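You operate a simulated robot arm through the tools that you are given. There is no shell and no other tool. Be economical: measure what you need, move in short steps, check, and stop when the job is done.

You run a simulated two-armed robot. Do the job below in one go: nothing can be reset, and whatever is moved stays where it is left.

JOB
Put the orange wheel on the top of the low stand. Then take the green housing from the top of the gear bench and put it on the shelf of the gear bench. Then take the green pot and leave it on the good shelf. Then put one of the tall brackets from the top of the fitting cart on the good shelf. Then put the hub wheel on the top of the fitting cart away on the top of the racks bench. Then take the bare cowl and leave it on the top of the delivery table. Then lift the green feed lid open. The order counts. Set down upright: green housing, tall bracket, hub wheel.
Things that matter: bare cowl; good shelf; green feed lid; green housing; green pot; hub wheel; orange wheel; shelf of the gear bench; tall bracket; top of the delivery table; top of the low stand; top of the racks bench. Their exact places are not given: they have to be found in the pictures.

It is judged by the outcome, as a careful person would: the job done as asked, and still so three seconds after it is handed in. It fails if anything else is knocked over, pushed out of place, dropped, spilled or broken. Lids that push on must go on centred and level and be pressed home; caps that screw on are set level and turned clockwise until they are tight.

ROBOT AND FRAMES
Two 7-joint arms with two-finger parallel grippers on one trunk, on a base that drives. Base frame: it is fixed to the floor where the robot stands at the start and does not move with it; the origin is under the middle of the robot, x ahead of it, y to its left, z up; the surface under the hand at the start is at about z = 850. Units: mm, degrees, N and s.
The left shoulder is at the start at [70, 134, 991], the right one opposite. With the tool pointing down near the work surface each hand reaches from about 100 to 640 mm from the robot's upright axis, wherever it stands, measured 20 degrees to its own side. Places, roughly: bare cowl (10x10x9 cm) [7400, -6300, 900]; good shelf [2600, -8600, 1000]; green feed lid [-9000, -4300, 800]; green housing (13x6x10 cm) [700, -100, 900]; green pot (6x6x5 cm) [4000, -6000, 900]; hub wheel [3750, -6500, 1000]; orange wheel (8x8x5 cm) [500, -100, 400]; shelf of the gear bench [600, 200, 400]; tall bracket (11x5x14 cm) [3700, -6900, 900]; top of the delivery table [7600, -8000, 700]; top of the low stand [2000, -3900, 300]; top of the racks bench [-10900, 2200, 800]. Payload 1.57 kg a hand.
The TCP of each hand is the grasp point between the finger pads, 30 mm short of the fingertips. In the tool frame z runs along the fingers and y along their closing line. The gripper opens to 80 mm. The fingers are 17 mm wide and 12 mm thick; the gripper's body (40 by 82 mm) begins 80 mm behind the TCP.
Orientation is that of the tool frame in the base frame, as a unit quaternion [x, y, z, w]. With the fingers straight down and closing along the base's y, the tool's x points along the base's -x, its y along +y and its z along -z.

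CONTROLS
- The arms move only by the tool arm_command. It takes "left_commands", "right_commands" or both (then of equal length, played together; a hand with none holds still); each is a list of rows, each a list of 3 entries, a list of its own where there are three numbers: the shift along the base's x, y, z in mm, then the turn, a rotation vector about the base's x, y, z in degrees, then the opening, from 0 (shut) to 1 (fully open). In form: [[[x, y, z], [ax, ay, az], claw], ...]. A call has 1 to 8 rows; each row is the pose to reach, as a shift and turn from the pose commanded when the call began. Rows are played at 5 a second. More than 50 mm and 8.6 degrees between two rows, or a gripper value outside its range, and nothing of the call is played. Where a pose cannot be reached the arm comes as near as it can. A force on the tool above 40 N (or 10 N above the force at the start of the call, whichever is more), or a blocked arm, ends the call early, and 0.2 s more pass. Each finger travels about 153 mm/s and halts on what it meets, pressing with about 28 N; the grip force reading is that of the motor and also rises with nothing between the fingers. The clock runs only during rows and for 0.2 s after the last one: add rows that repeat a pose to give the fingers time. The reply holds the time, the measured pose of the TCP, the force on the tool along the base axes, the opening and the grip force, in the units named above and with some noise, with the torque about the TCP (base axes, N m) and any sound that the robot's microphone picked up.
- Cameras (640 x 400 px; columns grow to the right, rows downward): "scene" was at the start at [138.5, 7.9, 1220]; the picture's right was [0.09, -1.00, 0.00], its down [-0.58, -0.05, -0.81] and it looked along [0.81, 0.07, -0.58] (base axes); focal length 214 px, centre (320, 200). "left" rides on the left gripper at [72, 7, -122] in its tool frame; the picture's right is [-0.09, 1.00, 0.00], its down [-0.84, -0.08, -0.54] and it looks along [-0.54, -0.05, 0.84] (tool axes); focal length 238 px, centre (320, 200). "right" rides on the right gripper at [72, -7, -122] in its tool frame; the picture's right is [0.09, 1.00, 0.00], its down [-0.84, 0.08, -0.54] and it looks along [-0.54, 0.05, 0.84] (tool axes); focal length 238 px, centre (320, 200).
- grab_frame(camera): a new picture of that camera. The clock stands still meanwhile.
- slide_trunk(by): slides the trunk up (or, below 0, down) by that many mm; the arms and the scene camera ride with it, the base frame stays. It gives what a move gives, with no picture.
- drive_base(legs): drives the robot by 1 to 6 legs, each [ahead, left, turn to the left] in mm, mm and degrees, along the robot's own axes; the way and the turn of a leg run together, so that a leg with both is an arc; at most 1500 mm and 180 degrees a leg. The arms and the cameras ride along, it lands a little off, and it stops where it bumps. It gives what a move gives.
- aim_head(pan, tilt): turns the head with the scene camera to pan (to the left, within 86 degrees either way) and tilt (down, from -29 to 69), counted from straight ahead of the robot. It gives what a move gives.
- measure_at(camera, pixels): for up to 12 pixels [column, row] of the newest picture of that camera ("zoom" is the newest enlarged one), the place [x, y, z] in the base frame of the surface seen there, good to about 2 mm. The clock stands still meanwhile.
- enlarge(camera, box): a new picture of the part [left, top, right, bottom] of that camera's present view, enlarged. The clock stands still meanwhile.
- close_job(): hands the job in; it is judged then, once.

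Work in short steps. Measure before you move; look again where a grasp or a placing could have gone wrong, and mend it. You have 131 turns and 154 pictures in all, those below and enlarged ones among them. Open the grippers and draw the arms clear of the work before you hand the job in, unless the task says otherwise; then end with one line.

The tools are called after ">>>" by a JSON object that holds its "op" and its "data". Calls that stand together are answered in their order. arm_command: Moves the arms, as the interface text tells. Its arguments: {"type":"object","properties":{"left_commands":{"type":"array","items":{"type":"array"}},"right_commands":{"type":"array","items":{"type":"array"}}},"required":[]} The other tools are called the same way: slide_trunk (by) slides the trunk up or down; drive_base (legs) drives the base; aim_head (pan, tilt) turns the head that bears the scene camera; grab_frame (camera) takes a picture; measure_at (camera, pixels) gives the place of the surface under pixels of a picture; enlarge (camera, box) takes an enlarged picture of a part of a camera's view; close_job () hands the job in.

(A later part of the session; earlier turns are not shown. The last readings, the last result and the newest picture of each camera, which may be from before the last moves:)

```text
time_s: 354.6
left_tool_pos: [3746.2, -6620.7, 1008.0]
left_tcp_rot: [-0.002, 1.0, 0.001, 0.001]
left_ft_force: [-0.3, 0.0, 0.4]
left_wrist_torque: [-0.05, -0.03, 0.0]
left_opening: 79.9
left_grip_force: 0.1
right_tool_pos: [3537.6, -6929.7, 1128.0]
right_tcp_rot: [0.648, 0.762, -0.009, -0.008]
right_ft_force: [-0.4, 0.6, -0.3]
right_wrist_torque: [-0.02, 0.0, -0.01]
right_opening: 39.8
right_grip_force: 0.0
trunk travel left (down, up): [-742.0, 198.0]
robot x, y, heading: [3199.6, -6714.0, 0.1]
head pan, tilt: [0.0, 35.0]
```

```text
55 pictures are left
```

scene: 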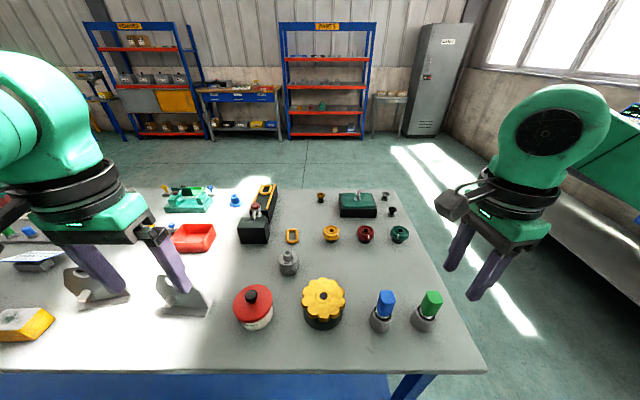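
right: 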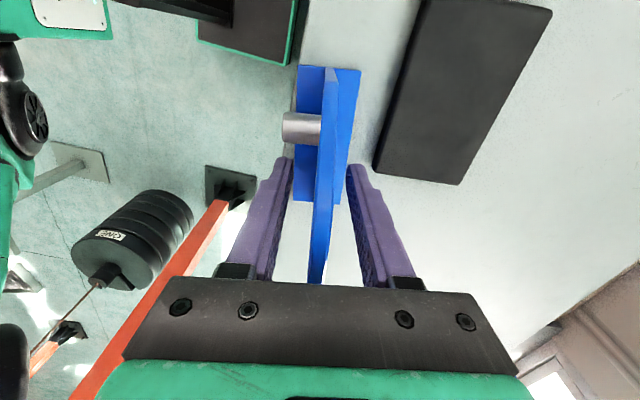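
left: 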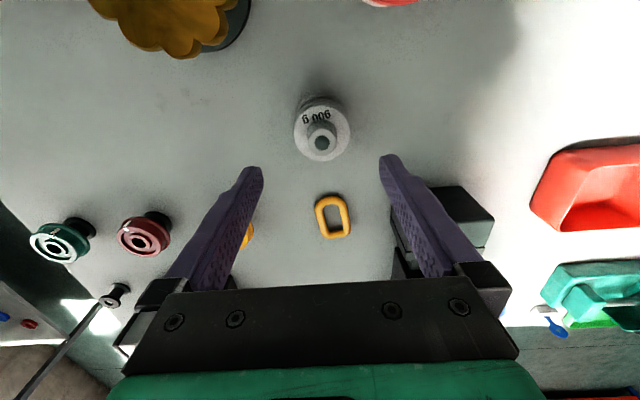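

Aligned. Descend, grip, lift.

>>> {"op": "arm_command", "data": {"left_commands": [[[1, 0, -45], [0, 0, 0], 1], [[1, 0, -85], [0, 0, 0], 1], [[1, 0, -113], [0, 0, 0], 1], [[1, 0, -113], [0, 0, 0], 0.6], [[1, 0, -113], [0, 0, 0], 0.2], [[1, 0, -113], [0, 0, 0], 0], [[1, 0, -105], [0, 0, 0], 0], [[1, 0, -75], [0, 0, 0], 0]]}}

>>> {"op": "grab_frame", "data": {"camera": "left"}}

```text
time_s: 356.4
left_tool_pos: [3749.2, -6622.8, 929.9]
left_tcp_rot: [-0.003, 1.0, 0.002, -0.001]
left_ft_force: [-0.6, 0.1, -8.7]
left_wrist_torque: [0.01, -0.07, 0.03]
left_opening: 58.5
left_grip_force: 28.0
right_tool_pos: [3537.6, -6930.5, 1126.7]
right_tcp_rot: [0.647, 0.762, -0.009, -0.007]
right_ft_force: [0.0, -0.7, -0.4]
right_wrist_torque: [0.02, -0.01, 0.04]
right_opening: 39.8
right_grip_force: 0.0
trunk travel left (down, up): [-742.0, 198.0]
robot x, y, heading: [3198.2, -6712.4, 0.2]
head pan, tilt: [0.0, 35.0]
```

```text
54 pictures are left
```

left: 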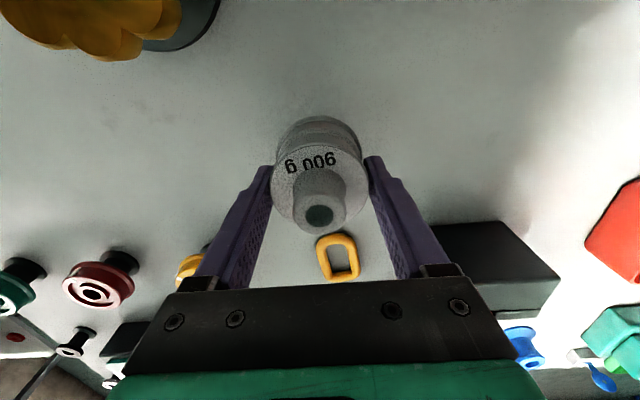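

Hub wheel held (8.7 N ≈ 900 g). Tuck both hands and start the trip: back off, strafe north along x≈2720–2980, then face west.

>>> {"op": "arm_command", "data": {"left_commands": [[[0, 5, 45], [0, 0, 0], 0], [[-20, 10, 90], [0, 0, 0], 0], [[-60, 20, 120], [0, 0, 0], 0], [[-105, 30, 140], [0, 0, 0], 0], [[-150, 40, 150], [0, 0, 0], 0], [[-190, 50, 150], [0, 0, 0], 0]]}}

>>> {"op": "drive_base", "data": {"legs": [[-480, 0, 0], [0, 1500, 0], [0, 1500, 0], [260, 300, 0], [0, 1500, 0], [0, 0, 180]]}}

```text
refused: row 3 steps farther than a row can; nothing moved
```

```text
time_s: 357.8
left_tool_pos: [3647.6, -6626.5, 931.1]
left_tcp_rot: [-0.001, 1.0, -0.002, 0.008]
left_ft_force: [7.5, -2.1, -7.1]
left_wrist_torque: [0.02, -0.2, -0.3]
left_opening: 58.4
left_grip_force: 27.9
right_tool_pos: [3432.9, -6928.7, 1126.1]
right_tcp_rot: [0.648, 0.762, -0.01, -0.007]
right_ft_force: [0.0, 0.1, 0.2]
right_wrist_torque: [-0.05, 0.0, -0.01]
right_opening: 39.7
right_grip_force: 0.0
trunk travel left (down, up): [-742.0, 198.0]
robot x, y, heading: [3091.9, -6714.0, -0.1]
head pan, tilt: [0.0, 35.0]
heard: snap
stopped in leg 1: the force on the tool passed its limit at 71 N (the readings are from after the stop); the commanded pose is now the measured one
```

The lift row was refused, so the hand dragged low and touched the red-lidded pot. Stop and look.

>>> {"op": "grab_frame", "data": {"camera": "left"}}

>>> {"op": "enlarge", "data": {"camera": "scene", "box": [200, 190, 400, 340]}}

```text
53 pictures are left
```

left: 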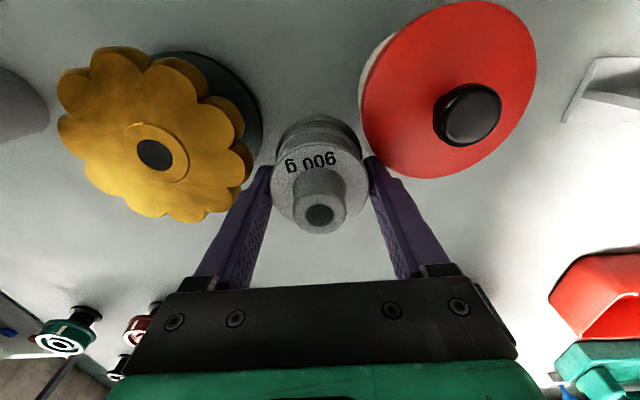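

```text
2.67 times, centred on (300, 265) of scene
```

zoom: 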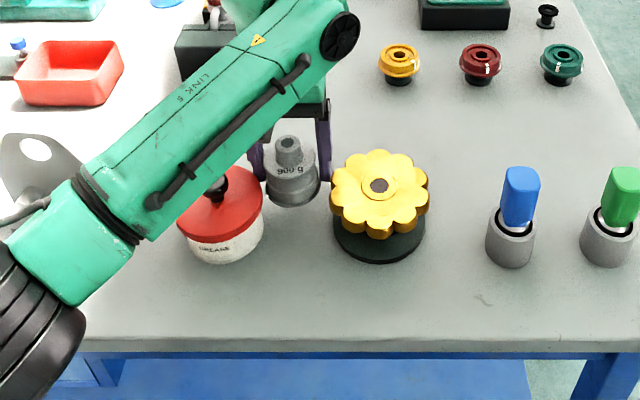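

Move the hand 8 mm forward off the contact, lift straight up, and inspect the pot and gold wheel.

>>> {"op": "arm_command", "data": {"left_commands": [[[8, -2, 0], [0, 0, 0], 0], [[8, -2, 40], [0, 0, 0], 0], [[8, -2, 80], [0, 0, 0], 0], [[8, -2, 125], [0, 0, 0], 0], [[8, -2, 170], [0, 0, 0], 0]]}}

>>> {"op": "grab_frame", "data": {"camera": "left"}}

>>> {"op": "measure_at", "data": {"camera": "left", "pixels": [[320, 60], [320, 30]]}}

>>> {"op": "enlarge", "data": {"camera": "scene", "box": [240, 220, 380, 310]}}

>>> {"op": "measure_at", "data": {"camera": "zoom", "pixels": [[160, 160], [100, 180], [230, 180], [160, 215], [175, 120], [340, 170], [400, 120], [280, 130], [340, 80], [160, 250]]}}

```text
time_s: 358.9
left_tool_pos: [3652.6, -6625.7, 1102.8]
left_tcp_rot: [-0.002, 1.0, -0.001, 0.008]
left_ft_force: [0.0, -0.3, -8.2]
left_wrist_torque: [0.02, -0.09, -0.02]
left_opening: 58.7
left_grip_force: 27.5
right_tool_pos: [3429.7, -6931.1, 1127.5]
right_tcp_rot: [0.649, 0.761, -0.01, -0.007]
right_ft_force: [-0.7, -0.7, 0.2]
right_wrist_torque: [0.02, -0.02, -0.01]
right_opening: 40.0
right_grip_force: 0.0
trunk travel left (down, up): [-742.0, 198.0]
robot x, y, heading: [3086.4, -6715.6, 0.2]
head pan, tilt: [0.0, 35.0]
heard: snap
```

```text
51 pictures are left
```

left: 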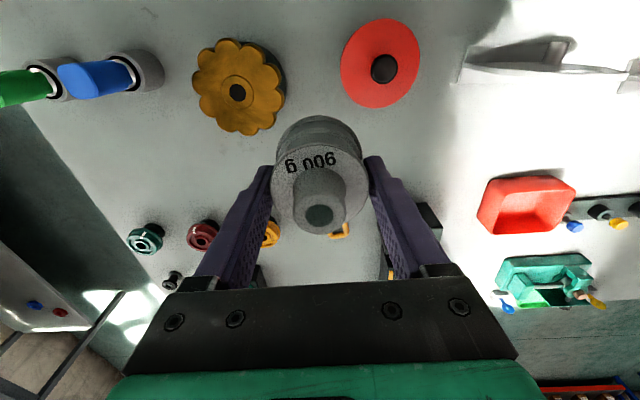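

```text
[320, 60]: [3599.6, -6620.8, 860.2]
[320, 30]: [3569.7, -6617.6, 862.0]
```

```text
4.44 times, centred on (310, 265) of scene
```

zoom: 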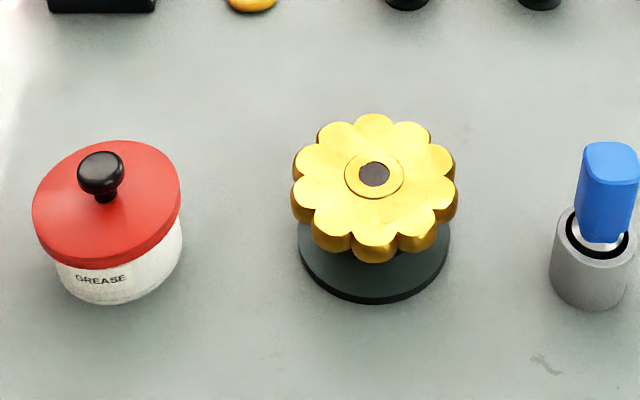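

```text
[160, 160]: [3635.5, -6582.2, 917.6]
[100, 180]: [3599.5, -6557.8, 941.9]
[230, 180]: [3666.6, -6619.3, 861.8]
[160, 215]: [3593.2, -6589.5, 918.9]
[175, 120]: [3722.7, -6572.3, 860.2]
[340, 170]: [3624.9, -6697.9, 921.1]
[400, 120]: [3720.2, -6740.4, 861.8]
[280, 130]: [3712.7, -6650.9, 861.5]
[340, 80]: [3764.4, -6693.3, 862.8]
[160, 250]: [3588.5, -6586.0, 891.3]
```

>>> {"op": "measure_at", "data": {"camera": "zoom", "pixels": [[50, 205], [168, 190], [110, 245], [125, 152], [75, 165], [140, 230], [60, 262], [178, 235], [115, 298], [36, 210], [181, 195]]}}

>>> {"op": "enlarge", "data": {"camera": "left", "box": [180, 10, 440, 150]}}

```text
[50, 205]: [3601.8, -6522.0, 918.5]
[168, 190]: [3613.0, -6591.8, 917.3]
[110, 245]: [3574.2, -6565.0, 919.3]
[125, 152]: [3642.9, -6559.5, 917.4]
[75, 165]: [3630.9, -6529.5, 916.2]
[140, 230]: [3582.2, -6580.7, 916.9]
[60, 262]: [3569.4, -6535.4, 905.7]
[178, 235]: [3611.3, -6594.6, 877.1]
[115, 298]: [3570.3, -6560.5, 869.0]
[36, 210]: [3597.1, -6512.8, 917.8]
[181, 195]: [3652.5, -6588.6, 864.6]
```

```text
2.46 times, centred on (310, 80) of left
```

zoom: 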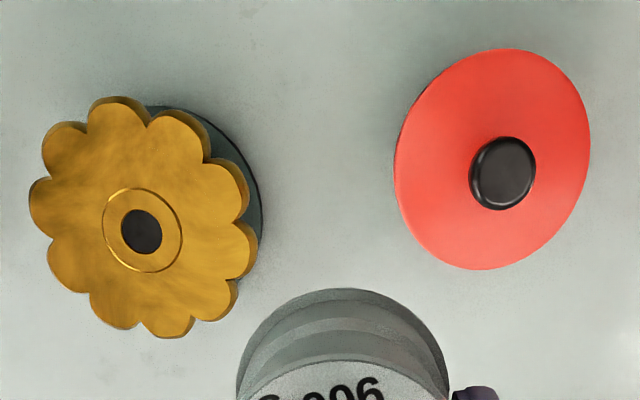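

Lid reads level (917–919) and centred, pot moved ≤4 mm: fine. Tuck the left hand and drive the planned route.

>>> {"op": "arm_command", "data": {"left_commands": [[[-40, 5, 10], [0, 0, 0], 0], [[-80, 10, 20], [0, 0, 0], 0], [[-120, 15, 30], [0, 0, 0], 0], [[-160, 20, 40], [0, 0, 0], 0]]}}

>>> {"op": "drive_base", "data": {"legs": [[-370, 0, 0], [0, 1500, 0], [0, 1500, 0], [270, 300, 0], [0, 1500, 0], [0, 0, 180]]}}

>>> {"op": "aim_head", "data": {"pan": 0, "tilt": 12}}

>>> {"op": "grab_frame", "data": {"camera": "scene"}}

```text
time_s: 359.9
left_tool_pos: [3490.0, -6604.9, 1146.4]
left_tcp_rot: [-0.002, 1.0, -0.003, 0.009]
left_ft_force: [-1.4, 0.5, -7.5]
left_wrist_torque: [0.0, -0.06, -0.03]
left_opening: 58.6
left_grip_force: 27.5
right_tool_pos: [3428.5, -6929.5, 1128.5]
right_tcp_rot: [0.647, 0.762, -0.01, -0.006]
right_ft_force: [-0.4, 0.7, -0.6]
right_wrist_torque: [0.0, -0.03, -0.02]
right_opening: 39.7
right_grip_force: 0.1
trunk travel left (down, up): [-742.0, 198.0]
robot x, y, heading: [3090.7, -6717.4, 0.4]
head pan, tilt: [0.0, 35.0]
```

```text
time_s: 393.1
left_tool_pos: [2624.7, -1948.2, 1146.1]
left_tcp_rot: [1.0, -0.02, -0.008, -0.002]
left_ft_force: [0.2, 0.4, -8.6]
left_wrist_torque: [-0.02, 0.06, 0.02]
left_opening: 58.4
left_grip_force: 27.3
right_tool_pos: [2701.3, -1629.2, 1127.8]
right_tcp_rot: [0.747, -0.664, 0.008, -0.01]
right_ft_force: [-0.2, -0.7, 0.2]
right_wrist_torque: [-0.01, -0.03, -0.01]
right_opening: 39.9
right_grip_force: 0.1
trunk travel left (down, up): [-742.0, 198.0]
robot x, y, heading: [3035.6, -1861.7, 177.8]
head pan, tilt: [0.0, 35.0]
```

```text
time_s: 393.9
left_tool_pos: [2626.1, -1948.6, 1146.2]
left_tcp_rot: [1.0, -0.02, -0.009, -0.002]
left_ft_force: [0.4, -0.3, -8.5]
left_wrist_torque: [-0.05, -0.01, 0.0]
left_opening: 58.6
left_grip_force: 27.9
right_tool_pos: [2701.2, -1627.1, 1127.3]
right_tcp_rot: [0.748, -0.664, 0.008, -0.009]
right_ft_force: [0.1, -0.7, -1.1]
right_wrist_torque: [0.02, 0.02, -0.01]
right_opening: 40.1
right_grip_force: 0.1
trunk travel left (down, up): [-742.0, 198.0]
robot x, y, heading: [3035.0, -1861.0, 177.6]
head pan, tilt: [0.0, 12.0]
```

```text
48 pictures are left
```

scene: 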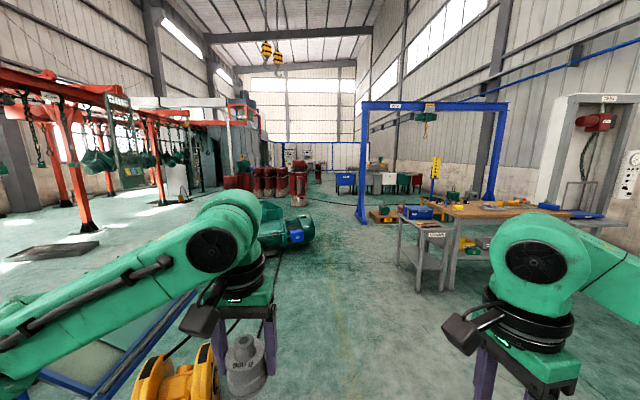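

Corridor west is visible. Measure obstacles ahead: gantry foot, bins, pumps, free floor.

>>> {"op": "measure_at", "data": {"camera": "scene", "pixels": [[362, 220], [345, 190], [336, 188], [412, 190], [300, 204], [258, 197], [432, 205], [320, 175], [330, 168], [315, 215], [383, 165], [290, 170]]}}

>>> {"op": "enlarge", "data": {"camera": "scene", "box": [240, 130, 460, 230]}}

>>> {"op": "drive_base", "data": {"legs": [[0, -640, 2], [1500, 0, 0], [1500, 0, 0], [500, 0, 0]]}}

>>> {"op": "aim_head", "data": {"pan": 10, "tilt": 8}}

>>> {"op": "grab_frame", "data": {"camera": "scene"}}

```text
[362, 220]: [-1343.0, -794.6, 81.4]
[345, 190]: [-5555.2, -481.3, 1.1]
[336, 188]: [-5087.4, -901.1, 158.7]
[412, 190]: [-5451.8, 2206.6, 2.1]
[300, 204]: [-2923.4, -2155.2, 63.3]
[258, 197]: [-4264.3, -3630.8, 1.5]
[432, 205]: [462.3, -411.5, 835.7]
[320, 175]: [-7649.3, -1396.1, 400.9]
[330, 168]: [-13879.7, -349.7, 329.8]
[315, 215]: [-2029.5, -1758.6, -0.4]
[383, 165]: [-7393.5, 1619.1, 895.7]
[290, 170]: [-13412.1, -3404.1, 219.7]
```

```text
2.91 times, centred on (350, 180) of scene
```

zoom: 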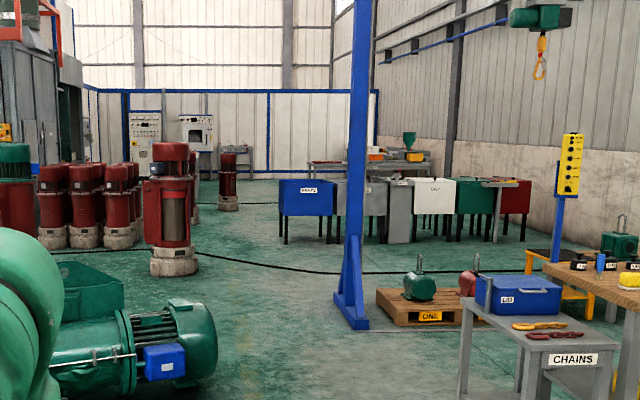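

```text
time_s: 414.5
left_tool_pos: [-927.3, -1205.1, 1144.6]
left_tcp_rot: [1.0, -0.02, -0.01, -0.002]
left_ft_force: [-0.4, 0.2, -9.4]
left_wrist_torque: [0.02, 0.05, -0.01]
left_opening: 58.4
left_grip_force: 27.8
right_tool_pos: [-852.1, -883.9, 1128.5]
right_tcp_rot: [0.748, -0.664, 0.008, -0.01]
right_ft_force: [-0.6, 0.8, 0.1]
right_wrist_torque: [0.0, -0.01, 0.01]
right_opening: 40.0
right_grip_force: 0.1
trunk travel left (down, up): [-742.0, 198.0]
robot x, y, heading: [-526.5, -1114.6, 178.2]
head pan, tilt: [0.0, 12.0]
```

```text
time_s: 415.2
left_tool_pos: [-928.0, -1205.6, 1144.9]
left_tcp_rot: [1.0, -0.019, -0.009, -0.002]
left_ft_force: [-0.4, 0.9, -9.0]
left_wrist_torque: [-0.02, 0.02, -0.01]
left_opening: 58.4
left_grip_force: 28.0
right_tool_pos: [-853.3, -884.0, 1127.3]
right_tcp_rot: [0.748, -0.663, 0.007, -0.01]
right_ft_force: [0.1, 0.7, -0.8]
right_wrist_torque: [-0.02, 0.04, 0.02]
right_opening: 40.0
right_grip_force: 0.0
trunk travel left (down, up): [-742.0, 198.0]
robot x, y, heading: [-522.2, -1112.2, 177.7]
head pan, tilt: [10.0, 8.0]
```

```text
46 pictures are left
```

scene: 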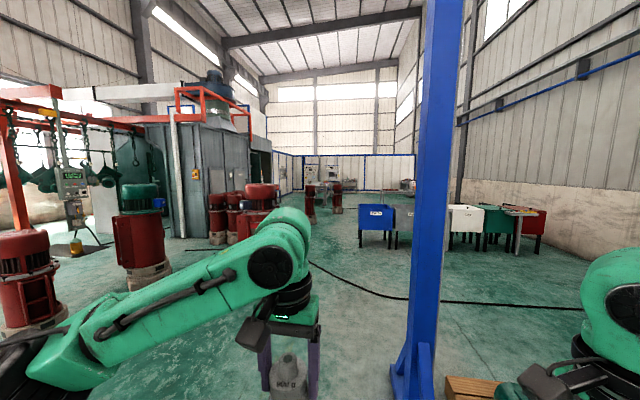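

Route: shift to y≈-1400, west to x≈-5900 between pumps and bins, then look toward the racks bench.

>>> {"op": "drive_base", "data": {"legs": [[0, 230, 2], [1500, 0, 0], [1500, 0, 0], [1300, 0, 0], [1100, 0, -30]]}}

>>> {"op": "aim_head", "data": {"pan": 0, "tilt": 10}}

>>> {"op": "grab_frame", "data": {"camera": "scene"}}

>>> {"op": "enlarge", "data": {"camera": "scene", "box": [200, 120, 520, 280]}}

```text
time_s: 435.0
left_tool_pos: [-4788.6, -1143.6, 1143.4]
left_tcp_rot: [0.994, -0.11, -0.007, -0.001]
left_ft_force: [0.8, 0.0, -8.7]
left_wrist_torque: [0.01, 0.05, -0.03]
left_opening: 58.3
left_grip_force: 27.3
right_tool_pos: [-4656.9, -840.4, 1126.4]
right_tcp_rot: [-0.685, 0.728, -0.008, 0.009]
right_ft_force: [-0.2, 0.2, -0.5]
right_wrist_torque: [0.01, 0.01, -0.02]
right_opening: 39.8
right_grip_force: 0.0
trunk travel left (down, up): [-742.0, 198.0]
robot x, y, heading: [-4371.1, -1125.2, 167.6]
head pan, tilt: [10.0, 8.0]
stopped in leg 4: the robot was blocked; the commanded pose is now the measured one
```

```text
time_s: 435.7
left_tool_pos: [-4787.4, -1141.7, 1145.6]
left_tcp_rot: [0.994, -0.109, -0.009, -0.002]
left_ft_force: [0.3, 0.4, -8.5]
left_wrist_torque: [0.02, 0.04, -0.01]
left_opening: 58.1
left_grip_force: 28.1
right_tool_pos: [-4655.3, -840.4, 1127.3]
right_tcp_rot: [-0.685, 0.729, -0.008, 0.009]
right_ft_force: [-0.3, -0.8, -0.6]
right_wrist_torque: [0.01, 0.01, -0.04]
right_opening: 40.0
right_grip_force: 0.0
trunk travel left (down, up): [-742.0, 198.0]
robot x, y, heading: [-4373.5, -1128.8, 167.6]
head pan, tilt: [0.0, 10.0]
```

```text
45 pictures are left
```

scene: 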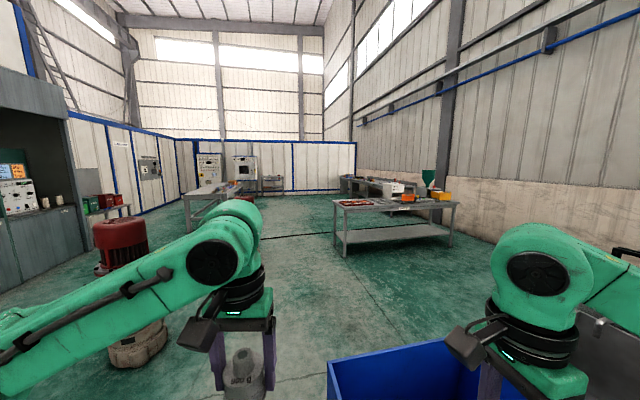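

```text
2.00 times, centred on (360, 200) of scene
```

zoom: 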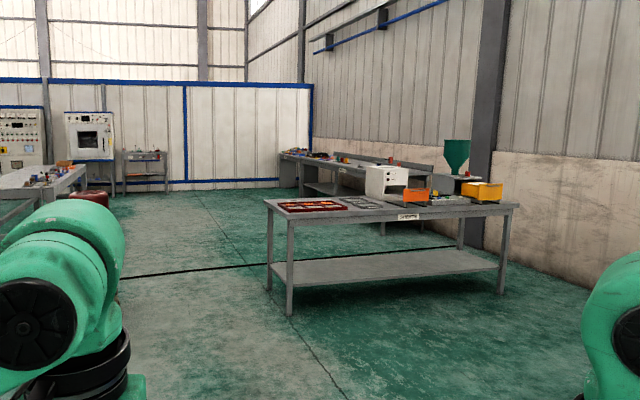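

A blue bin blocked me at the right. Measure the bin edge, the pump, and the two benches.

>>> {"op": "measure_at", "data": {"camera": "scene", "pixels": [[332, 375], [125, 250], [140, 350], [345, 255], [335, 205], [450, 245], [350, 178], [378, 183], [342, 192], [190, 228], [225, 215], [300, 260]]}}

>>> {"op": "enlarge", "data": {"camera": "scene", "box": [320, 160, 460, 260]}}

```text
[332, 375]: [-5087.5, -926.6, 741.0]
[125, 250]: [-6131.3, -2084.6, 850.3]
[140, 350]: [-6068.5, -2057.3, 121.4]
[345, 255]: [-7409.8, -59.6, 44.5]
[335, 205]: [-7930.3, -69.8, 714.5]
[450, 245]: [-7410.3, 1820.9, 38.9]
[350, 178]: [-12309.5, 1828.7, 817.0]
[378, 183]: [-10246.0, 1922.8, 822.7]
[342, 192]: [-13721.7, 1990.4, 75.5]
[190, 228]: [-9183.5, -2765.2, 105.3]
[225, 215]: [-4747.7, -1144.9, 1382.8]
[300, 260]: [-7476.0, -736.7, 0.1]
```

```text
4.00 times, centred on (390, 210) of scene
```

zoom: 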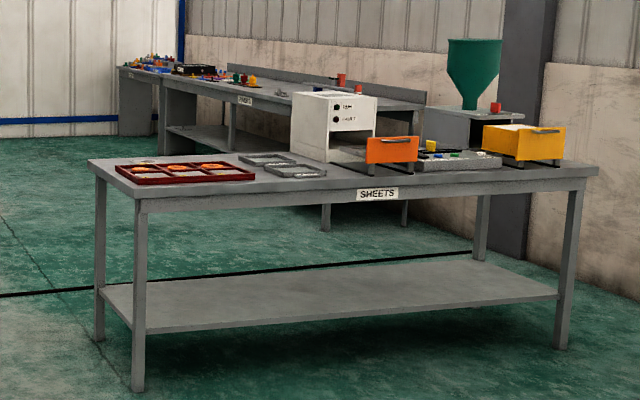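

Racks bench is the long wall bench (front y≈1900, z≈820). Go around the bin, pass south of the SHEETS bench.

>>> {"op": "drive_base", "data": {"legs": [[0, 340, 12.4], [1300, 0, 0], [0, 0, -22.7], [1500, 0, 0], [1500, 0, 0], [285, 0, -12.5]]}}

>>> {"op": "grab_frame", "data": {"camera": "scene"}}

```text
time_s: 461.1
left_tool_pos: [-9159.9, 3.2, 1145.1]
left_tcp_rot: [0.952, -0.306, -0.008, -0.005]
left_ft_force: [0.4, 0.4, -8.2]
left_wrist_torque: [0.02, 0.01, 0.02]
left_opening: 58.2
left_grip_force: 28.4
right_tool_pos: [-8920.7, 231.1, 1128.9]
right_tcp_rot: [-0.526, 0.85, -0.009, 0.007]
right_ft_force: [-1.0, -0.2, 0.3]
right_wrist_torque: [-0.06, 0.02, 0.0]
right_opening: 40.0
right_grip_force: 0.0
trunk travel left (down, up): [-742.0, 198.0]
robot x, y, heading: [-8771.6, -144.9, 144.5]
head pan, tilt: [0.0, 10.0]
```

```text
42 pictures are left
```

scene: 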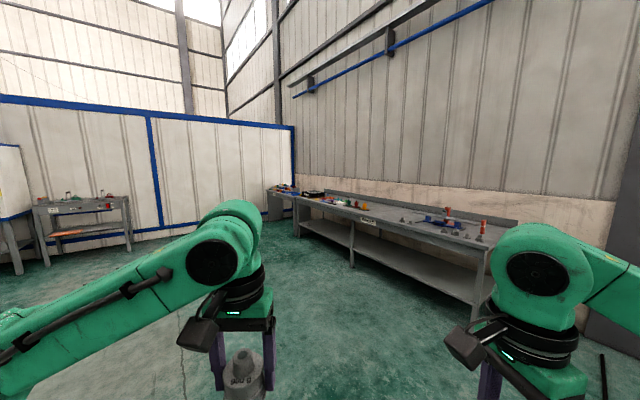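

>>> {"op": "measure_at", "data": {"camera": "scene", "pixels": [[368, 221], [482, 243], [300, 200], [430, 225], [350, 212], [395, 225]]}}

>>> {"op": "drive_base", "data": {"legs": [[1300, 0, 0], [1310, 0, 0], [0, 0, -54.5]]}}

>>> {"op": "aim_head", "data": {"pan": 5, "tilt": 30}}

>>> {"op": "grab_frame", "data": {"camera": "scene"}}

```text
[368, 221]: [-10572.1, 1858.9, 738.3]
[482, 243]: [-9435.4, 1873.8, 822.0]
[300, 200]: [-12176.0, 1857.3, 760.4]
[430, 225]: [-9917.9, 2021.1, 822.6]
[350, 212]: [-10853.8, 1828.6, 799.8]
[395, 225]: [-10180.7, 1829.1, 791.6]
```

```text
time_s: 476.2
left_tool_pos: [-11034.9, 1758.5, 1143.8]
left_tcp_rot: [0.724, -0.69, -0.005, -0.006]
left_ft_force: [0.1, -0.6, -9.1]
left_wrist_torque: [0.01, 0.05, 0.01]
left_opening: 58.1
left_grip_force: 27.8
right_tool_pos: [-10707.0, 1712.3, 1127.6]
right_tcp_rot: [-0.103, 0.995, -0.012, 0.002]
right_ft_force: [0.3, 0.4, -0.1]
right_wrist_torque: [-0.02, -0.02, -0.03]
right_opening: 39.8
right_grip_force: 0.1
trunk travel left (down, up): [-742.0, 198.0]
robot x, y, heading: [-10906.3, 1360.8, 92.7]
head pan, tilt: [0.0, 10.0]
```

```text
time_s: 477.0
left_tool_pos: [-11034.5, 1758.6, 1143.6]
left_tcp_rot: [0.724, -0.69, -0.005, -0.006]
left_ft_force: [0.2, -0.5, -9.4]
left_wrist_torque: [0.07, 0.01, 0.01]
left_opening: 58.1
left_grip_force: 27.5
right_tool_pos: [-10707.2, 1710.8, 1125.8]
right_tcp_rot: [-0.103, 0.995, -0.012, 0.002]
right_ft_force: [-0.3, 0.2, 0.0]
right_wrist_torque: [0.01, -0.01, 0.03]
right_opening: 40.0
right_grip_force: 0.1
trunk travel left (down, up): [-742.0, 198.0]
robot x, y, heading: [-10907.1, 1362.9, 92.8]
head pan, tilt: [5.0, 30.0]
```

```text
41 pictures are left
```

scene: 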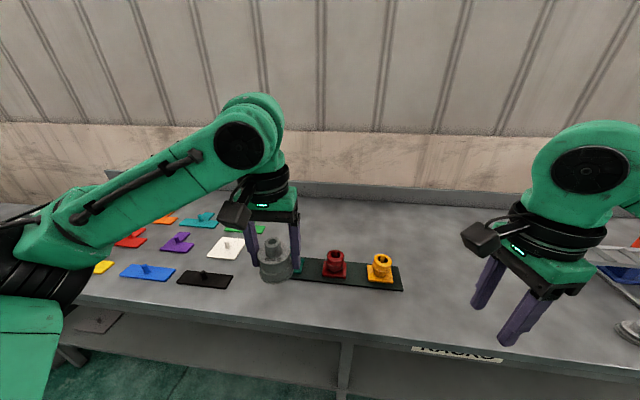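

RACKS bench confirmed. Measure the free area between the black strip and the right hand.

>>> {"op": "measure_at", "data": {"camera": "scene", "pixels": [[440, 270], [402, 288], [440, 310], [300, 300], [270, 282], [360, 305], [430, 250], [400, 320]]}}

```text
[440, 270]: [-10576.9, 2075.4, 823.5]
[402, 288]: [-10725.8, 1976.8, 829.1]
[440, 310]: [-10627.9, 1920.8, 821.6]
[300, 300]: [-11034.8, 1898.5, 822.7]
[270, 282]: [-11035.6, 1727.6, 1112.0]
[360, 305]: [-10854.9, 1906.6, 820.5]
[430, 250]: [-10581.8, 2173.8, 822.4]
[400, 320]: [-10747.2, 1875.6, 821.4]
```

Bare bench at (-11035,1912) in front of the strip. Lower the wheel there, touch down, release, and lift.

>>> {"op": "arm_command", "data": {"left_commands": [[[0, 25, -35], [0, 0, 0], 0], [[0, 50, -70], [0, 0, 0], 0], [[0, 75, -108], [0, 0, 0], 0], [[0, 100, -148], [0, 0, 0], 0], [[0, 125, -188], [0, 0, 0], 0], [[0, 150, -228], [0, 0, 0], 0], [[0, 155, -265], [0, 0, 0], 0], [[0, 155, -278], [0, 0, 0], 0]]}}

>>> {"op": "arm_command", "data": {"left_commands": [[[0, 0, -4], [0, 0, 0], 0], [[0, 0, -7], [0, 0, 0], 0], [[0, 0, -9], [0, 0, 0], 0], [[0, 0, -11], [0, 0, 0], 0]]}}

>>> {"op": "enlarge", "data": {"camera": "scene", "box": [210, 220, 370, 340]}}

```text
time_s: 478.8
left_tool_pos: [-11035.1, 1913.8, 864.6]
left_tcp_rot: [0.723, -0.69, -0.005, -0.006]
left_ft_force: [-0.3, 0.9, -8.2]
left_wrist_torque: [0.01, -0.03, 0.02]
left_opening: 58.3
left_grip_force: 28.4
right_tool_pos: [-10706.3, 1712.3, 1128.0]
right_tcp_rot: [-0.102, 0.995, -0.012, 0.002]
right_ft_force: [0.6, -0.3, -0.5]
right_wrist_torque: [0.02, 0.0, -0.01]
right_opening: 39.9
right_grip_force: 0.0
trunk travel left (down, up): [-742.0, 198.0]
robot x, y, heading: [-10905.2, 1361.8, 92.5]
head pan, tilt: [5.0, 30.0]
```

```text
time_s: 479.8
left_tool_pos: [-11034.0, 1913.8, 859.3]
left_tcp_rot: [0.723, -0.691, -0.008, -0.01]
left_ft_force: [-2.4, 5.5, 17.5]
left_wrist_torque: [-0.49, 0.21, -0.02]
left_opening: 58.3
left_grip_force: 28.4
right_tool_pos: [-10706.3, 1709.6, 1128.7]
right_tcp_rot: [-0.102, 0.995, -0.011, 0.002]
right_ft_force: [0.4, -0.9, -0.9]
right_wrist_torque: [0.03, -0.03, 0.02]
right_opening: 39.8
right_grip_force: 0.0
trunk travel left (down, up): [-742.0, 198.0]
robot x, y, heading: [-10904.4, 1360.1, 92.7]
head pan, tilt: [5.0, 30.0]
```

```text
3.33 times, centred on (290, 280) of scene
```

zoom: 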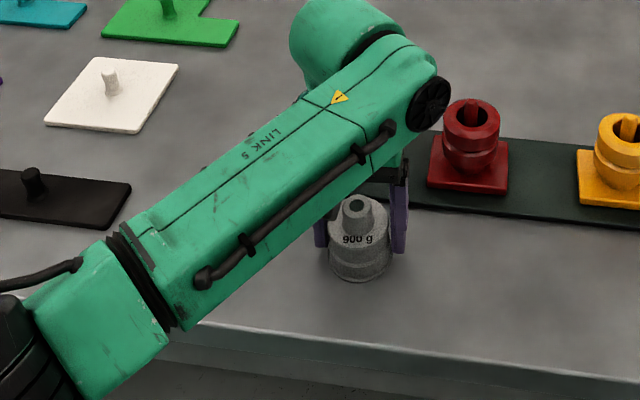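

Touching. Release gently, lift clear, check, and tuck.

>>> {"op": "arm_command", "data": {"left_commands": [[[0, 0, 2], [0, 0, 0], 0.2], [[0, 0, 3], [0, 0, 0], 0.8], [[0, 0, 3], [0, 0, 0], 1], [[0, 0, 45], [0, 0, 0], 1], [[0, 0, 90], [0, 0, 0], 1], [[0, -30, 125], [0, 0, 0], 1], [[0, -70, 150], [0, 0, 0], 1], [[0, -115, 165], [0, 0, 0], 1]]}}

>>> {"op": "enlarge", "data": {"camera": "scene", "box": [210, 220, 370, 340]}}

>>> {"op": "drive_base", "data": {"legs": [[-400, 0, 0], [0, 0, -126], [1400, 0, 0], [1340, 0, 0]]}}

```text
time_s: 481.6
left_tool_pos: [-11034.0, 1798.6, 1020.3]
left_tcp_rot: [0.723, -0.691, -0.006, -0.006]
left_ft_force: [-0.5, 0.2, 0.3]
left_wrist_torque: [0.01, 0.0, 0.03]
left_opening: 80.1
left_grip_force: 0.0
right_tool_pos: [-10706.9, 1708.4, 1128.9]
right_tcp_rot: [-0.103, 0.995, -0.011, 0.002]
right_ft_force: [0.0, -0.9, 0.4]
right_wrist_torque: [0.02, -0.04, 0.0]
right_opening: 39.9
right_grip_force: 0.1
trunk travel left (down, up): [-742.0, 198.0]
robot x, y, heading: [-10908.3, 1357.0, 92.6]
head pan, tilt: [5.0, 30.0]
```

```text
3.33 times, centred on (290, 280) of scene
```

zoom: 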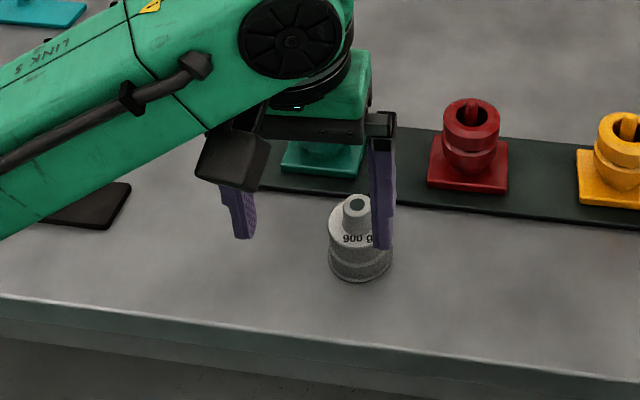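

```text
time_s: 502.1
left_tool_pos: [-8024.3, -455.5, 1021.1]
left_tcp_rot: [0.241, 0.97, -0.003, 0.008]
left_ft_force: [0.2, 0.5, -0.9]
left_wrist_torque: [-0.01, -0.01, -0.02]
left_opening: 80.0
left_grip_force: 0.0
right_tool_pos: [-8267.1, -691.4, 1127.6]
right_tcp_rot: [0.813, 0.582, -0.007, -0.009]
right_ft_force: [-0.5, -0.8, 0.0]
right_wrist_torque: [-0.01, -0.02, 0.0]
right_opening: 39.9
right_grip_force: 0.0
trunk travel left (down, up): [-742.0, 198.0]
robot x, y, heading: [-8466.9, -344.3, -28.0]
head pan, tilt: [5.0, 30.0]
```

Hub wheel stands upright on the RACKS bench. Head back east: retrace past the SHEETS bench, bins and pumps.

>>> {"op": "drive_base", "data": {"legs": [[0, 0, 6.4], [1500, 0, 0], [1508, 0, 0], [0, 0, 21.6], [1500, 0, 0], [1400, 0, 0]]}}

```text
refused: 1508 is not a number from -1500 to 1500
```

>>> {"op": "drive_base", "data": {"legs": [[0, 0, 6.4], [1500, 0, 0], [1500, 0, 0], [0, 0, 21.6], [1500, 0, 0], [1400, 0, 0]]}}

```text
time_s: 528.9
left_tool_pos: [-3069.1, -1593.0, 1030.5]
left_tcp_rot: [0.036, 0.999, -0.008, 0.02]
left_ft_force: [0.6, -0.9, 0.2]
left_wrist_torque: [-0.01, 0.02, -0.01]
left_opening: 80.0
left_grip_force: 0.1
right_tool_pos: [-3200.7, -1904.8, 1139.3]
right_tcp_rot: [0.677, 0.736, -0.004, 0.009]
right_ft_force: [0.2, -0.4, 0.3]
right_wrist_torque: [-0.01, -0.01, -0.01]
right_opening: 40.1
right_grip_force: 0.0
trunk travel left (down, up): [-742.0, 198.0]
robot x, y, heading: [-3497.4, -1678.7, -3.9]
head pan, tilt: [5.0, 30.0]
stopped in leg 6: the robot was blocked; the commanded pose is now the measured one
```

Brushed the red pump on the right; back up a little, shift left, and continue along y≈-1280.

>>> {"op": "drive_base", "data": {"legs": [[-120, 0, 4], [0, 410, 0], [1500, 0, 0], [1100, 0, 0], [1500, 90, 0], [1500, 0, 0]]}}

>>> {"op": "aim_head", "data": {"pan": -30, "tilt": 10}}

>>> {"op": "grab_frame", "data": {"camera": "scene"}}

```text
refused: leg 5 is longer than a leg can be; nothing moved
```

```text
time_s: 529.9
left_tool_pos: [-3071.1, -1592.4, 1030.6]
left_tcp_rot: [0.035, 0.999, -0.009, 0.022]
left_ft_force: [-0.5, -1.0, 0.3]
left_wrist_torque: [0.01, -0.01, 0.01]
left_opening: 80.0
left_grip_force: 0.0
right_tool_pos: [-3200.4, -1905.4, 1139.2]
right_tcp_rot: [0.676, 0.737, -0.005, 0.009]
right_ft_force: [0.5, 0.2, 1.0]
right_wrist_torque: [0.03, 0.01, -0.01]
right_opening: 39.8
right_grip_force: 0.0
trunk travel left (down, up): [-742.0, 198.0]
robot x, y, heading: [-3495.2, -1681.5, -3.8]
head pan, tilt: [-30.0, 10.0]
```

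```text
38 pictures are left
```

scene: 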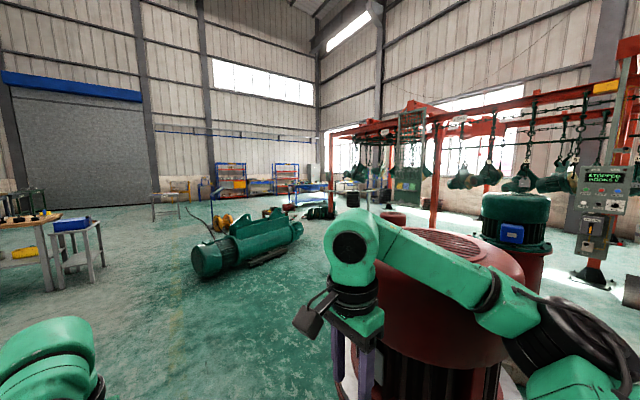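

Pump upright. Same plan with legal leg lengths.

>>> {"op": "drive_base", "data": {"legs": [[-150, 0, 4], [0, 420, 0], [1490, 0, 0], [1120, 0, 0], [1480, 90, 0], [1490, 0, 0]]}}

>>> {"op": "drive_base", "data": {"legs": [[1000, 0, 0], [0, 0, -62], [1490, 0, 0]]}}

```text
time_s: 559.7
left_tool_pos: [2360.4, -975.0, 1019.9]
left_tcp_rot: [0.003, 1.0, -0.001, 0.009]
left_ft_force: [0.4, 0.0, -0.1]
left_wrist_torque: [0.0, -0.01, 0.0]
left_opening: 80.2
left_grip_force: 0.2
right_tool_pos: [2253.5, -1298.1, 1127.3]
right_tcp_rot: [0.652, 0.758, -0.008, -0.006]
right_ft_force: [0.7, -0.8, -0.6]
right_wrist_torque: [0.01, 0.0, -0.01]
right_opening: 40.3
right_grip_force: 0.1
trunk travel left (down, up): [-742.0, 198.0]
robot x, y, heading: [1916.4, -1075.6, -0.5]
head pan, tilt: [-30.0, 10.0]
```

```text
time_s: 574.8
left_tool_pos: [3953.1, -2788.4, 1021.1]
left_tcp_rot: [0.509, 0.86, -0.006, 0.008]
left_ft_force: [-0.8, 0.1, -0.3]
left_wrist_torque: [-0.01, 0.02, 0.02]
left_opening: 80.1
left_grip_force: 0.0
right_tool_pos: [3617.7, -2850.8, 1128.0]
right_tcp_rot: [0.947, 0.322, -0.004, -0.009]
right_ft_force: [0.0, 0.1, -0.4]
right_wrist_torque: [-0.03, -0.01, 0.02]
right_opening: 39.9
right_grip_force: 0.0
trunk travel left (down, up): [-742.0, 198.0]
robot x, y, heading: [3646.8, -2451.4, -61.1]
head pan, tilt: [-30.0, 10.0]
```

Continue to about (5900,-6300), face the east racks and look for the cowl.

>>> {"op": "drive_base", "data": {"legs": [[1487, 0, 1], [1487, 0, 0], [1487, 0, 0], [0, 0, 60]]}}

>>> {"op": "aim_head", "data": {"pan": 0, "tilt": 18}}

>>> {"op": "grab_frame", "data": {"camera": "scene"}}

>>> {"op": "enlarge", "data": {"camera": "scene", "box": [220, 100, 500, 280]}}

```text
time_s: 598.6
left_tool_pos: [6251.9, -6231.0, 1020.9]
left_tcp_rot: [0.021, 1.0, -0.001, 0.009]
left_ft_force: [0.1, 0.1, -0.2]
left_wrist_torque: [0.03, 0.02, -0.03]
left_opening: 80.0
left_grip_force: 0.0
right_tool_pos: [6132.1, -6550.2, 1126.2]
right_tcp_rot: [0.666, 0.745, -0.01, -0.007]
right_ft_force: [-0.3, -0.1, 0.7]
right_wrist_torque: [-0.01, 0.01, 0.0]
right_opening: 39.8
right_grip_force: 0.0
trunk travel left (down, up): [-742.0, 198.0]
robot x, y, heading: [5805.3, -6317.3, -2.1]
head pan, tilt: [-30.0, 10.0]
```

```text
time_s: 599.6
left_tool_pos: [6251.6, -6230.8, 1021.0]
left_tcp_rot: [0.022, 1.0, -0.001, 0.008]
left_ft_force: [0.0, 0.0, -0.4]
left_wrist_torque: [0.03, 0.02, 0.03]
left_opening: 80.1
left_grip_force: 0.0
right_tool_pos: [6132.5, -6550.2, 1127.6]
right_tcp_rot: [0.666, 0.746, -0.01, -0.007]
right_ft_force: [-0.5, -0.1, 0.5]
right_wrist_torque: [0.02, -0.04, -0.03]
right_opening: 39.7
right_grip_force: 0.1
trunk travel left (down, up): [-742.0, 198.0]
robot x, y, heading: [5800.5, -6319.1, -2.4]
head pan, tilt: [0.0, 18.0]
```

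```text
37 pictures are left
```

scene: 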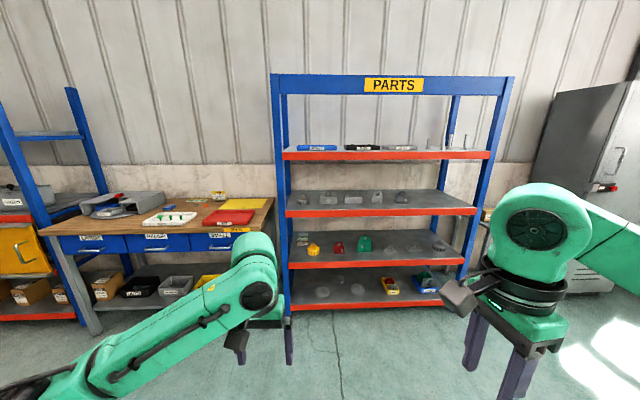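

```text
2.22 times, centred on (360, 190) of scene
```

zoom: 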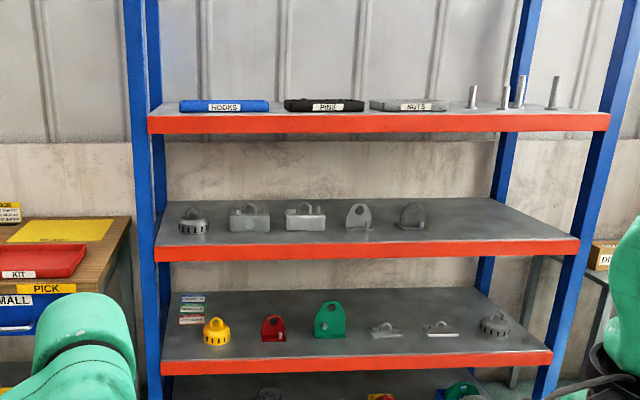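

The bare (unpainted grey) slotted cowl with handle is on the second shelf at zoom (193,222). Measure it and its shelf.

>>> {"op": "measure_at", "data": {"camera": "zoom", "pixels": [[193, 224], [180, 222], [206, 222], [193, 210], [195, 248], [193, 234], [350, 245], [250, 122], [135, 150], [240, 222], [493, 328], [250, 238]]}}

>>> {"op": "drive_base", "data": {"legs": [[600, 0, 2.3]]}}

>>> {"op": "grab_frame", "data": {"camera": "scene"}}

>>> {"op": "enlarge", "data": {"camera": "scene", "box": [220, 130, 400, 270]}}

```text
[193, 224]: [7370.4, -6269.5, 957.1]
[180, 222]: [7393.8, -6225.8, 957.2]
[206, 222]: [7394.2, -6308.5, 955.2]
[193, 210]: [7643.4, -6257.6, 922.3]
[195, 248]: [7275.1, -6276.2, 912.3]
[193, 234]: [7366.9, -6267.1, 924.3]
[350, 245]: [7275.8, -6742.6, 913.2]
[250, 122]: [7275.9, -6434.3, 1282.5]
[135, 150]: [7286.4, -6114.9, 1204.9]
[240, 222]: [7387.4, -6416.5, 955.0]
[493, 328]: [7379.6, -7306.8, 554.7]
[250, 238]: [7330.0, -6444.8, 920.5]
```

```text
time_s: 603.1
left_tool_pos: [6869.9, -6230.0, 1021.7]
left_tcp_rot: [0.003, 1.0, 0.0, 0.009]
left_ft_force: [-0.4, -0.4, -0.3]
left_wrist_torque: [0.0, -0.01, 0.01]
left_opening: 79.7
left_grip_force: 0.0
right_tool_pos: [6763.6, -6554.1, 1127.1]
right_tcp_rot: [0.653, 0.757, -0.009, -0.006]
right_ft_force: [0.6, -0.2, 0.1]
right_wrist_torque: [0.01, 0.03, -0.01]
right_opening: 39.9
right_grip_force: 0.1
trunk travel left (down, up): [-742.0, 198.0]
robot x, y, heading: [6422.2, -6331.3, -0.3]
head pan, tilt: [0.0, 18.0]
```

```text
35 pictures are left
```

scene: 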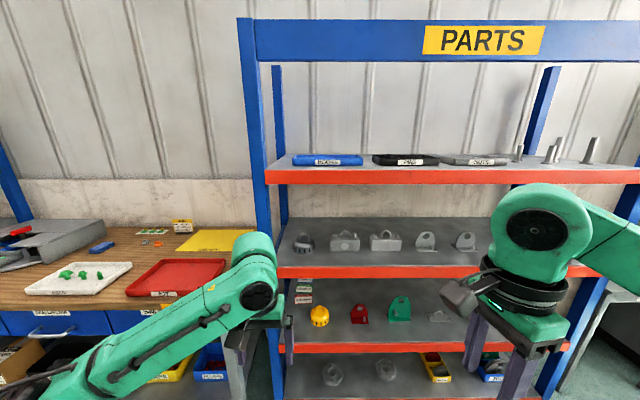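

```text
2.86 times, centred on (310, 200) of scene
```

zoom: 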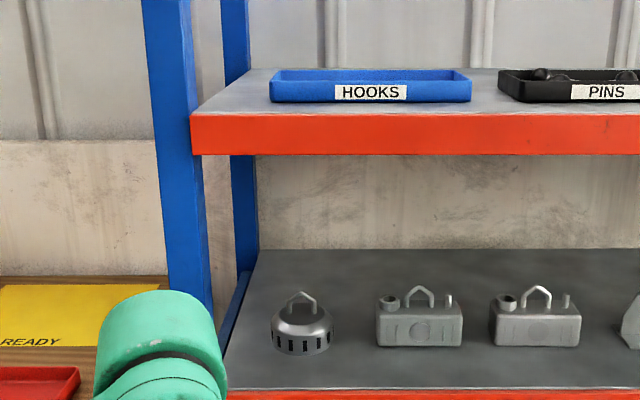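

Bare cowl ≈(7406,-6267), shelf z 922, handle top ≈1010. Pitch the left hand 50° forward, drive in, and re-measure the handle.

>>> {"op": "arm_command", "data": {"left_commands": [[[0, 0, 0], [0, -7.2, 0], 1], [[0, 0, 0], [0, -14.4, 0], 1], [[0, 0, 5], [0, -21.6, 0], 1], [[0, 0, 10], [0, -28.8, 0], 1], [[0, 0, 15], [0, -36, 0], 1], [[0, 0, 20], [0, -43.2, 0], 1], [[0, 0, 20], [0, -50, 0], 1], [[0, 0, 20], [0, -50, 0], 1]]}}

>>> {"op": "drive_base", "data": {"legs": [[330, -60, 0]]}}

>>> {"op": "grab_frame", "data": {"camera": "left"}}

>>> {"op": "aim_head", "data": {"pan": 8, "tilt": 25}}

>>> {"op": "enlarge", "data": {"camera": "scene", "box": [250, 130, 390, 230]}}

```text
time_s: 604.9
left_tool_pos: [6871.1, -6228.2, 1040.8]
left_tcp_rot: [0.003, 0.903, -0.001, 0.431]
left_ft_force: [0.7, -0.4, -0.2]
left_wrist_torque: [0.0, 0.01, 0.01]
left_opening: 80.2
left_grip_force: 0.2
right_tool_pos: [6763.2, -6553.1, 1126.6]
right_tcp_rot: [0.653, 0.758, -0.01, -0.007]
right_ft_force: [-0.3, -0.3, -0.1]
right_wrist_torque: [0.02, 0.04, -0.01]
right_opening: 39.8
right_grip_force: 0.0
trunk travel left (down, up): [-742.0, 198.0]
robot x, y, heading: [6423.0, -6333.9, -0.4]
head pan, tilt: [0.0, 18.0]
```

```text
time_s: 607.1
left_tool_pos: [7206.4, -6293.3, 1042.9]
left_tcp_rot: [0.007, 0.902, -0.002, 0.431]
left_ft_force: [0.2, 0.5, 0.0]
left_wrist_torque: [-0.01, -0.01, 0.03]
left_opening: 80.1
left_grip_force: 0.0
right_tool_pos: [7096.8, -6616.8, 1128.1]
right_tcp_rot: [0.655, 0.755, -0.008, -0.006]
right_ft_force: [0.3, 0.1, 0.7]
right_wrist_torque: [0.0, -0.03, 0.0]
right_opening: 40.0
right_grip_force: 0.1
trunk travel left (down, up): [-742.0, 198.0]
robot x, y, heading: [6764.9, -6396.8, -0.9]
head pan, tilt: [0.0, 18.0]
```

```text
33 pictures are left
```

left: 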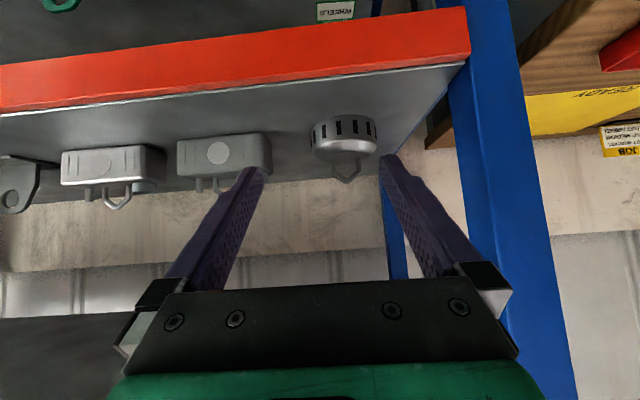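

```text
time_s: 607.8
left_tool_pos: [7208.2, -6294.7, 1040.8]
left_tcp_rot: [0.007, 0.902, -0.002, 0.431]
left_ft_force: [0.0, 0.3, -0.6]
left_wrist_torque: [0.0, -0.01, 0.02]
left_opening: 79.9
left_grip_force: 0.0
right_tool_pos: [7098.4, -6617.6, 1127.3]
right_tcp_rot: [0.655, 0.755, -0.009, -0.007]
right_ft_force: [-0.1, 0.3, 0.2]
right_wrist_torque: [-0.01, -0.02, 0.02]
right_opening: 40.0
right_grip_force: 0.0
trunk travel left (down, up): [-742.0, 198.0]
robot x, y, heading: [6765.8, -6393.2, -0.7]
head pan, tilt: [8.0, 25.0]
```

```text
4.00 times, centred on (320, 180) of scene
```

zoom: 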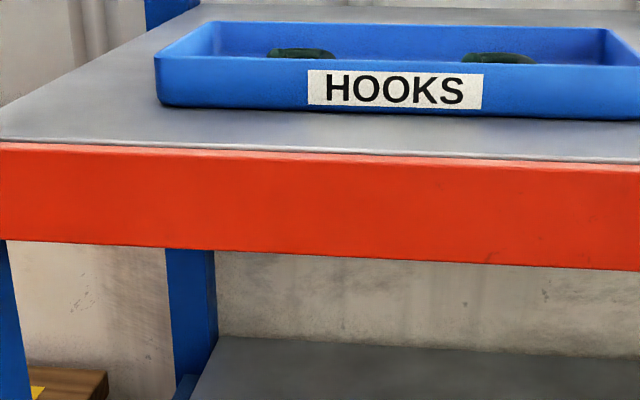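

>>> {"op": "measure_at", "data": {"camera": "left", "pixels": [[346, 180], [335, 163], [359, 162], [343, 148], [343, 152], [315, 130], [375, 130], [334, 168], [360, 168]]}}

>>> {"op": "enlarge", "data": {"camera": "left", "box": [290, 100, 400, 200]}}

```text
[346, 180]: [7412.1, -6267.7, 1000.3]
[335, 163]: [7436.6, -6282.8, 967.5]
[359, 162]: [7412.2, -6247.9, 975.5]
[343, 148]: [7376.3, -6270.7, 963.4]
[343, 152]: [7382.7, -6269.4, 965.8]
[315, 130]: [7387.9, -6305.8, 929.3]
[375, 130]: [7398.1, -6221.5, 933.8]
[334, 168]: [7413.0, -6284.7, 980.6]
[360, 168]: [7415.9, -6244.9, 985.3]
```

```text
4.00 times, centred on (345, 150) of left
```

zoom: 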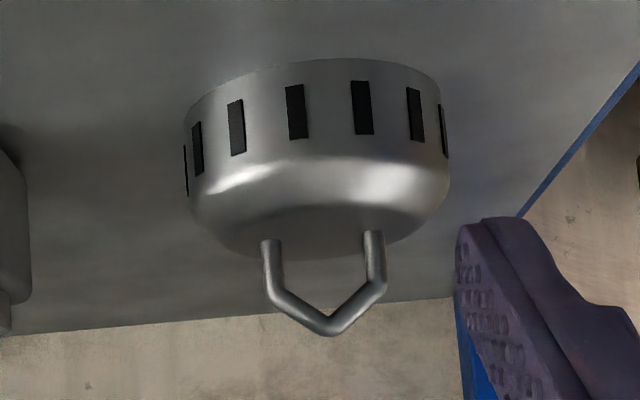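

Handle legs at y -6285/-6246, z 970–987, centred (7412,-6266). Move in, squeeze the legs, lift slightly and check.

>>> {"op": "drive_base", "data": {"legs": [[40, 0, 0.7]]}}

>>> {"op": "arm_command", "data": {"left_commands": [[[35, 9, -5], [0, 0, 0], 1], [[70, 18, -12], [0, 0, 0], 1], [[105, 25, -25], [0, 0, 0], 1], [[135, 27, -40], [0, 0, 0], 1], [[152, 27, -49], [0, 0, 0], 1], [[152, 27, -49], [0, 0, 0], 1]]}}

>>> {"op": "grab_frame", "data": {"camera": "left"}}

```text
time_s: 608.7
left_tool_pos: [7242.3, -6289.6, 1043.4]
left_tcp_rot: [0.002, 0.902, 0.001, 0.432]
left_ft_force: [0.2, -0.5, -0.1]
left_wrist_torque: [0.0, -0.04, 0.03]
left_opening: 80.2
left_grip_force: 0.1
right_tool_pos: [7135.7, -6613.9, 1128.3]
right_tcp_rot: [0.651, 0.759, -0.007, -0.004]
right_ft_force: [-0.4, 0.1, -0.3]
right_wrist_torque: [0.02, -0.02, 0.03]
right_opening: 39.8
right_grip_force: 0.0
trunk travel left (down, up): [-742.0, 198.0]
robot x, y, heading: [6804.5, -6390.6, 0.1]
head pan, tilt: [8.0, 25.0]
```

```text
time_s: 610.1
left_tool_pos: [7397.9, -6263.1, 994.0]
left_tcp_rot: [0.001, 0.903, 0.002, 0.43]
left_ft_force: [0.2, 0.0, -0.8]
left_wrist_torque: [0.0, 0.01, 0.02]
left_opening: 79.9
left_grip_force: 0.0
right_tool_pos: [7141.0, -6613.8, 1127.5]
right_tcp_rot: [0.651, 0.759, -0.009, -0.006]
right_ft_force: [-0.1, -0.2, 0.2]
right_wrist_torque: [-0.02, 0.0, -0.02]
right_opening: 39.9
right_grip_force: 0.1
trunk travel left (down, up): [-742.0, 198.0]
robot x, y, heading: [6800.7, -6394.9, -0.0]
head pan, tilt: [8.0, 25.0]
```

```text
30 pictures are left
```

left: 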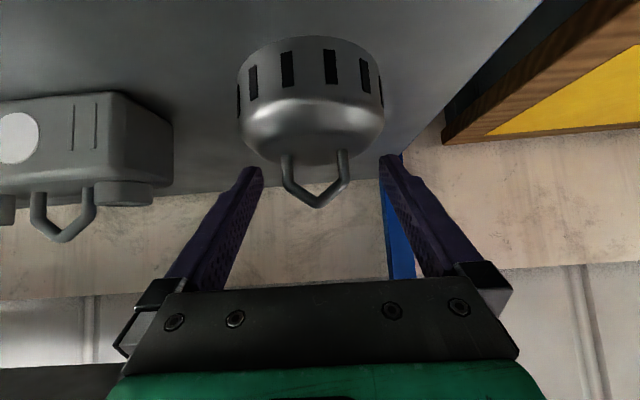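

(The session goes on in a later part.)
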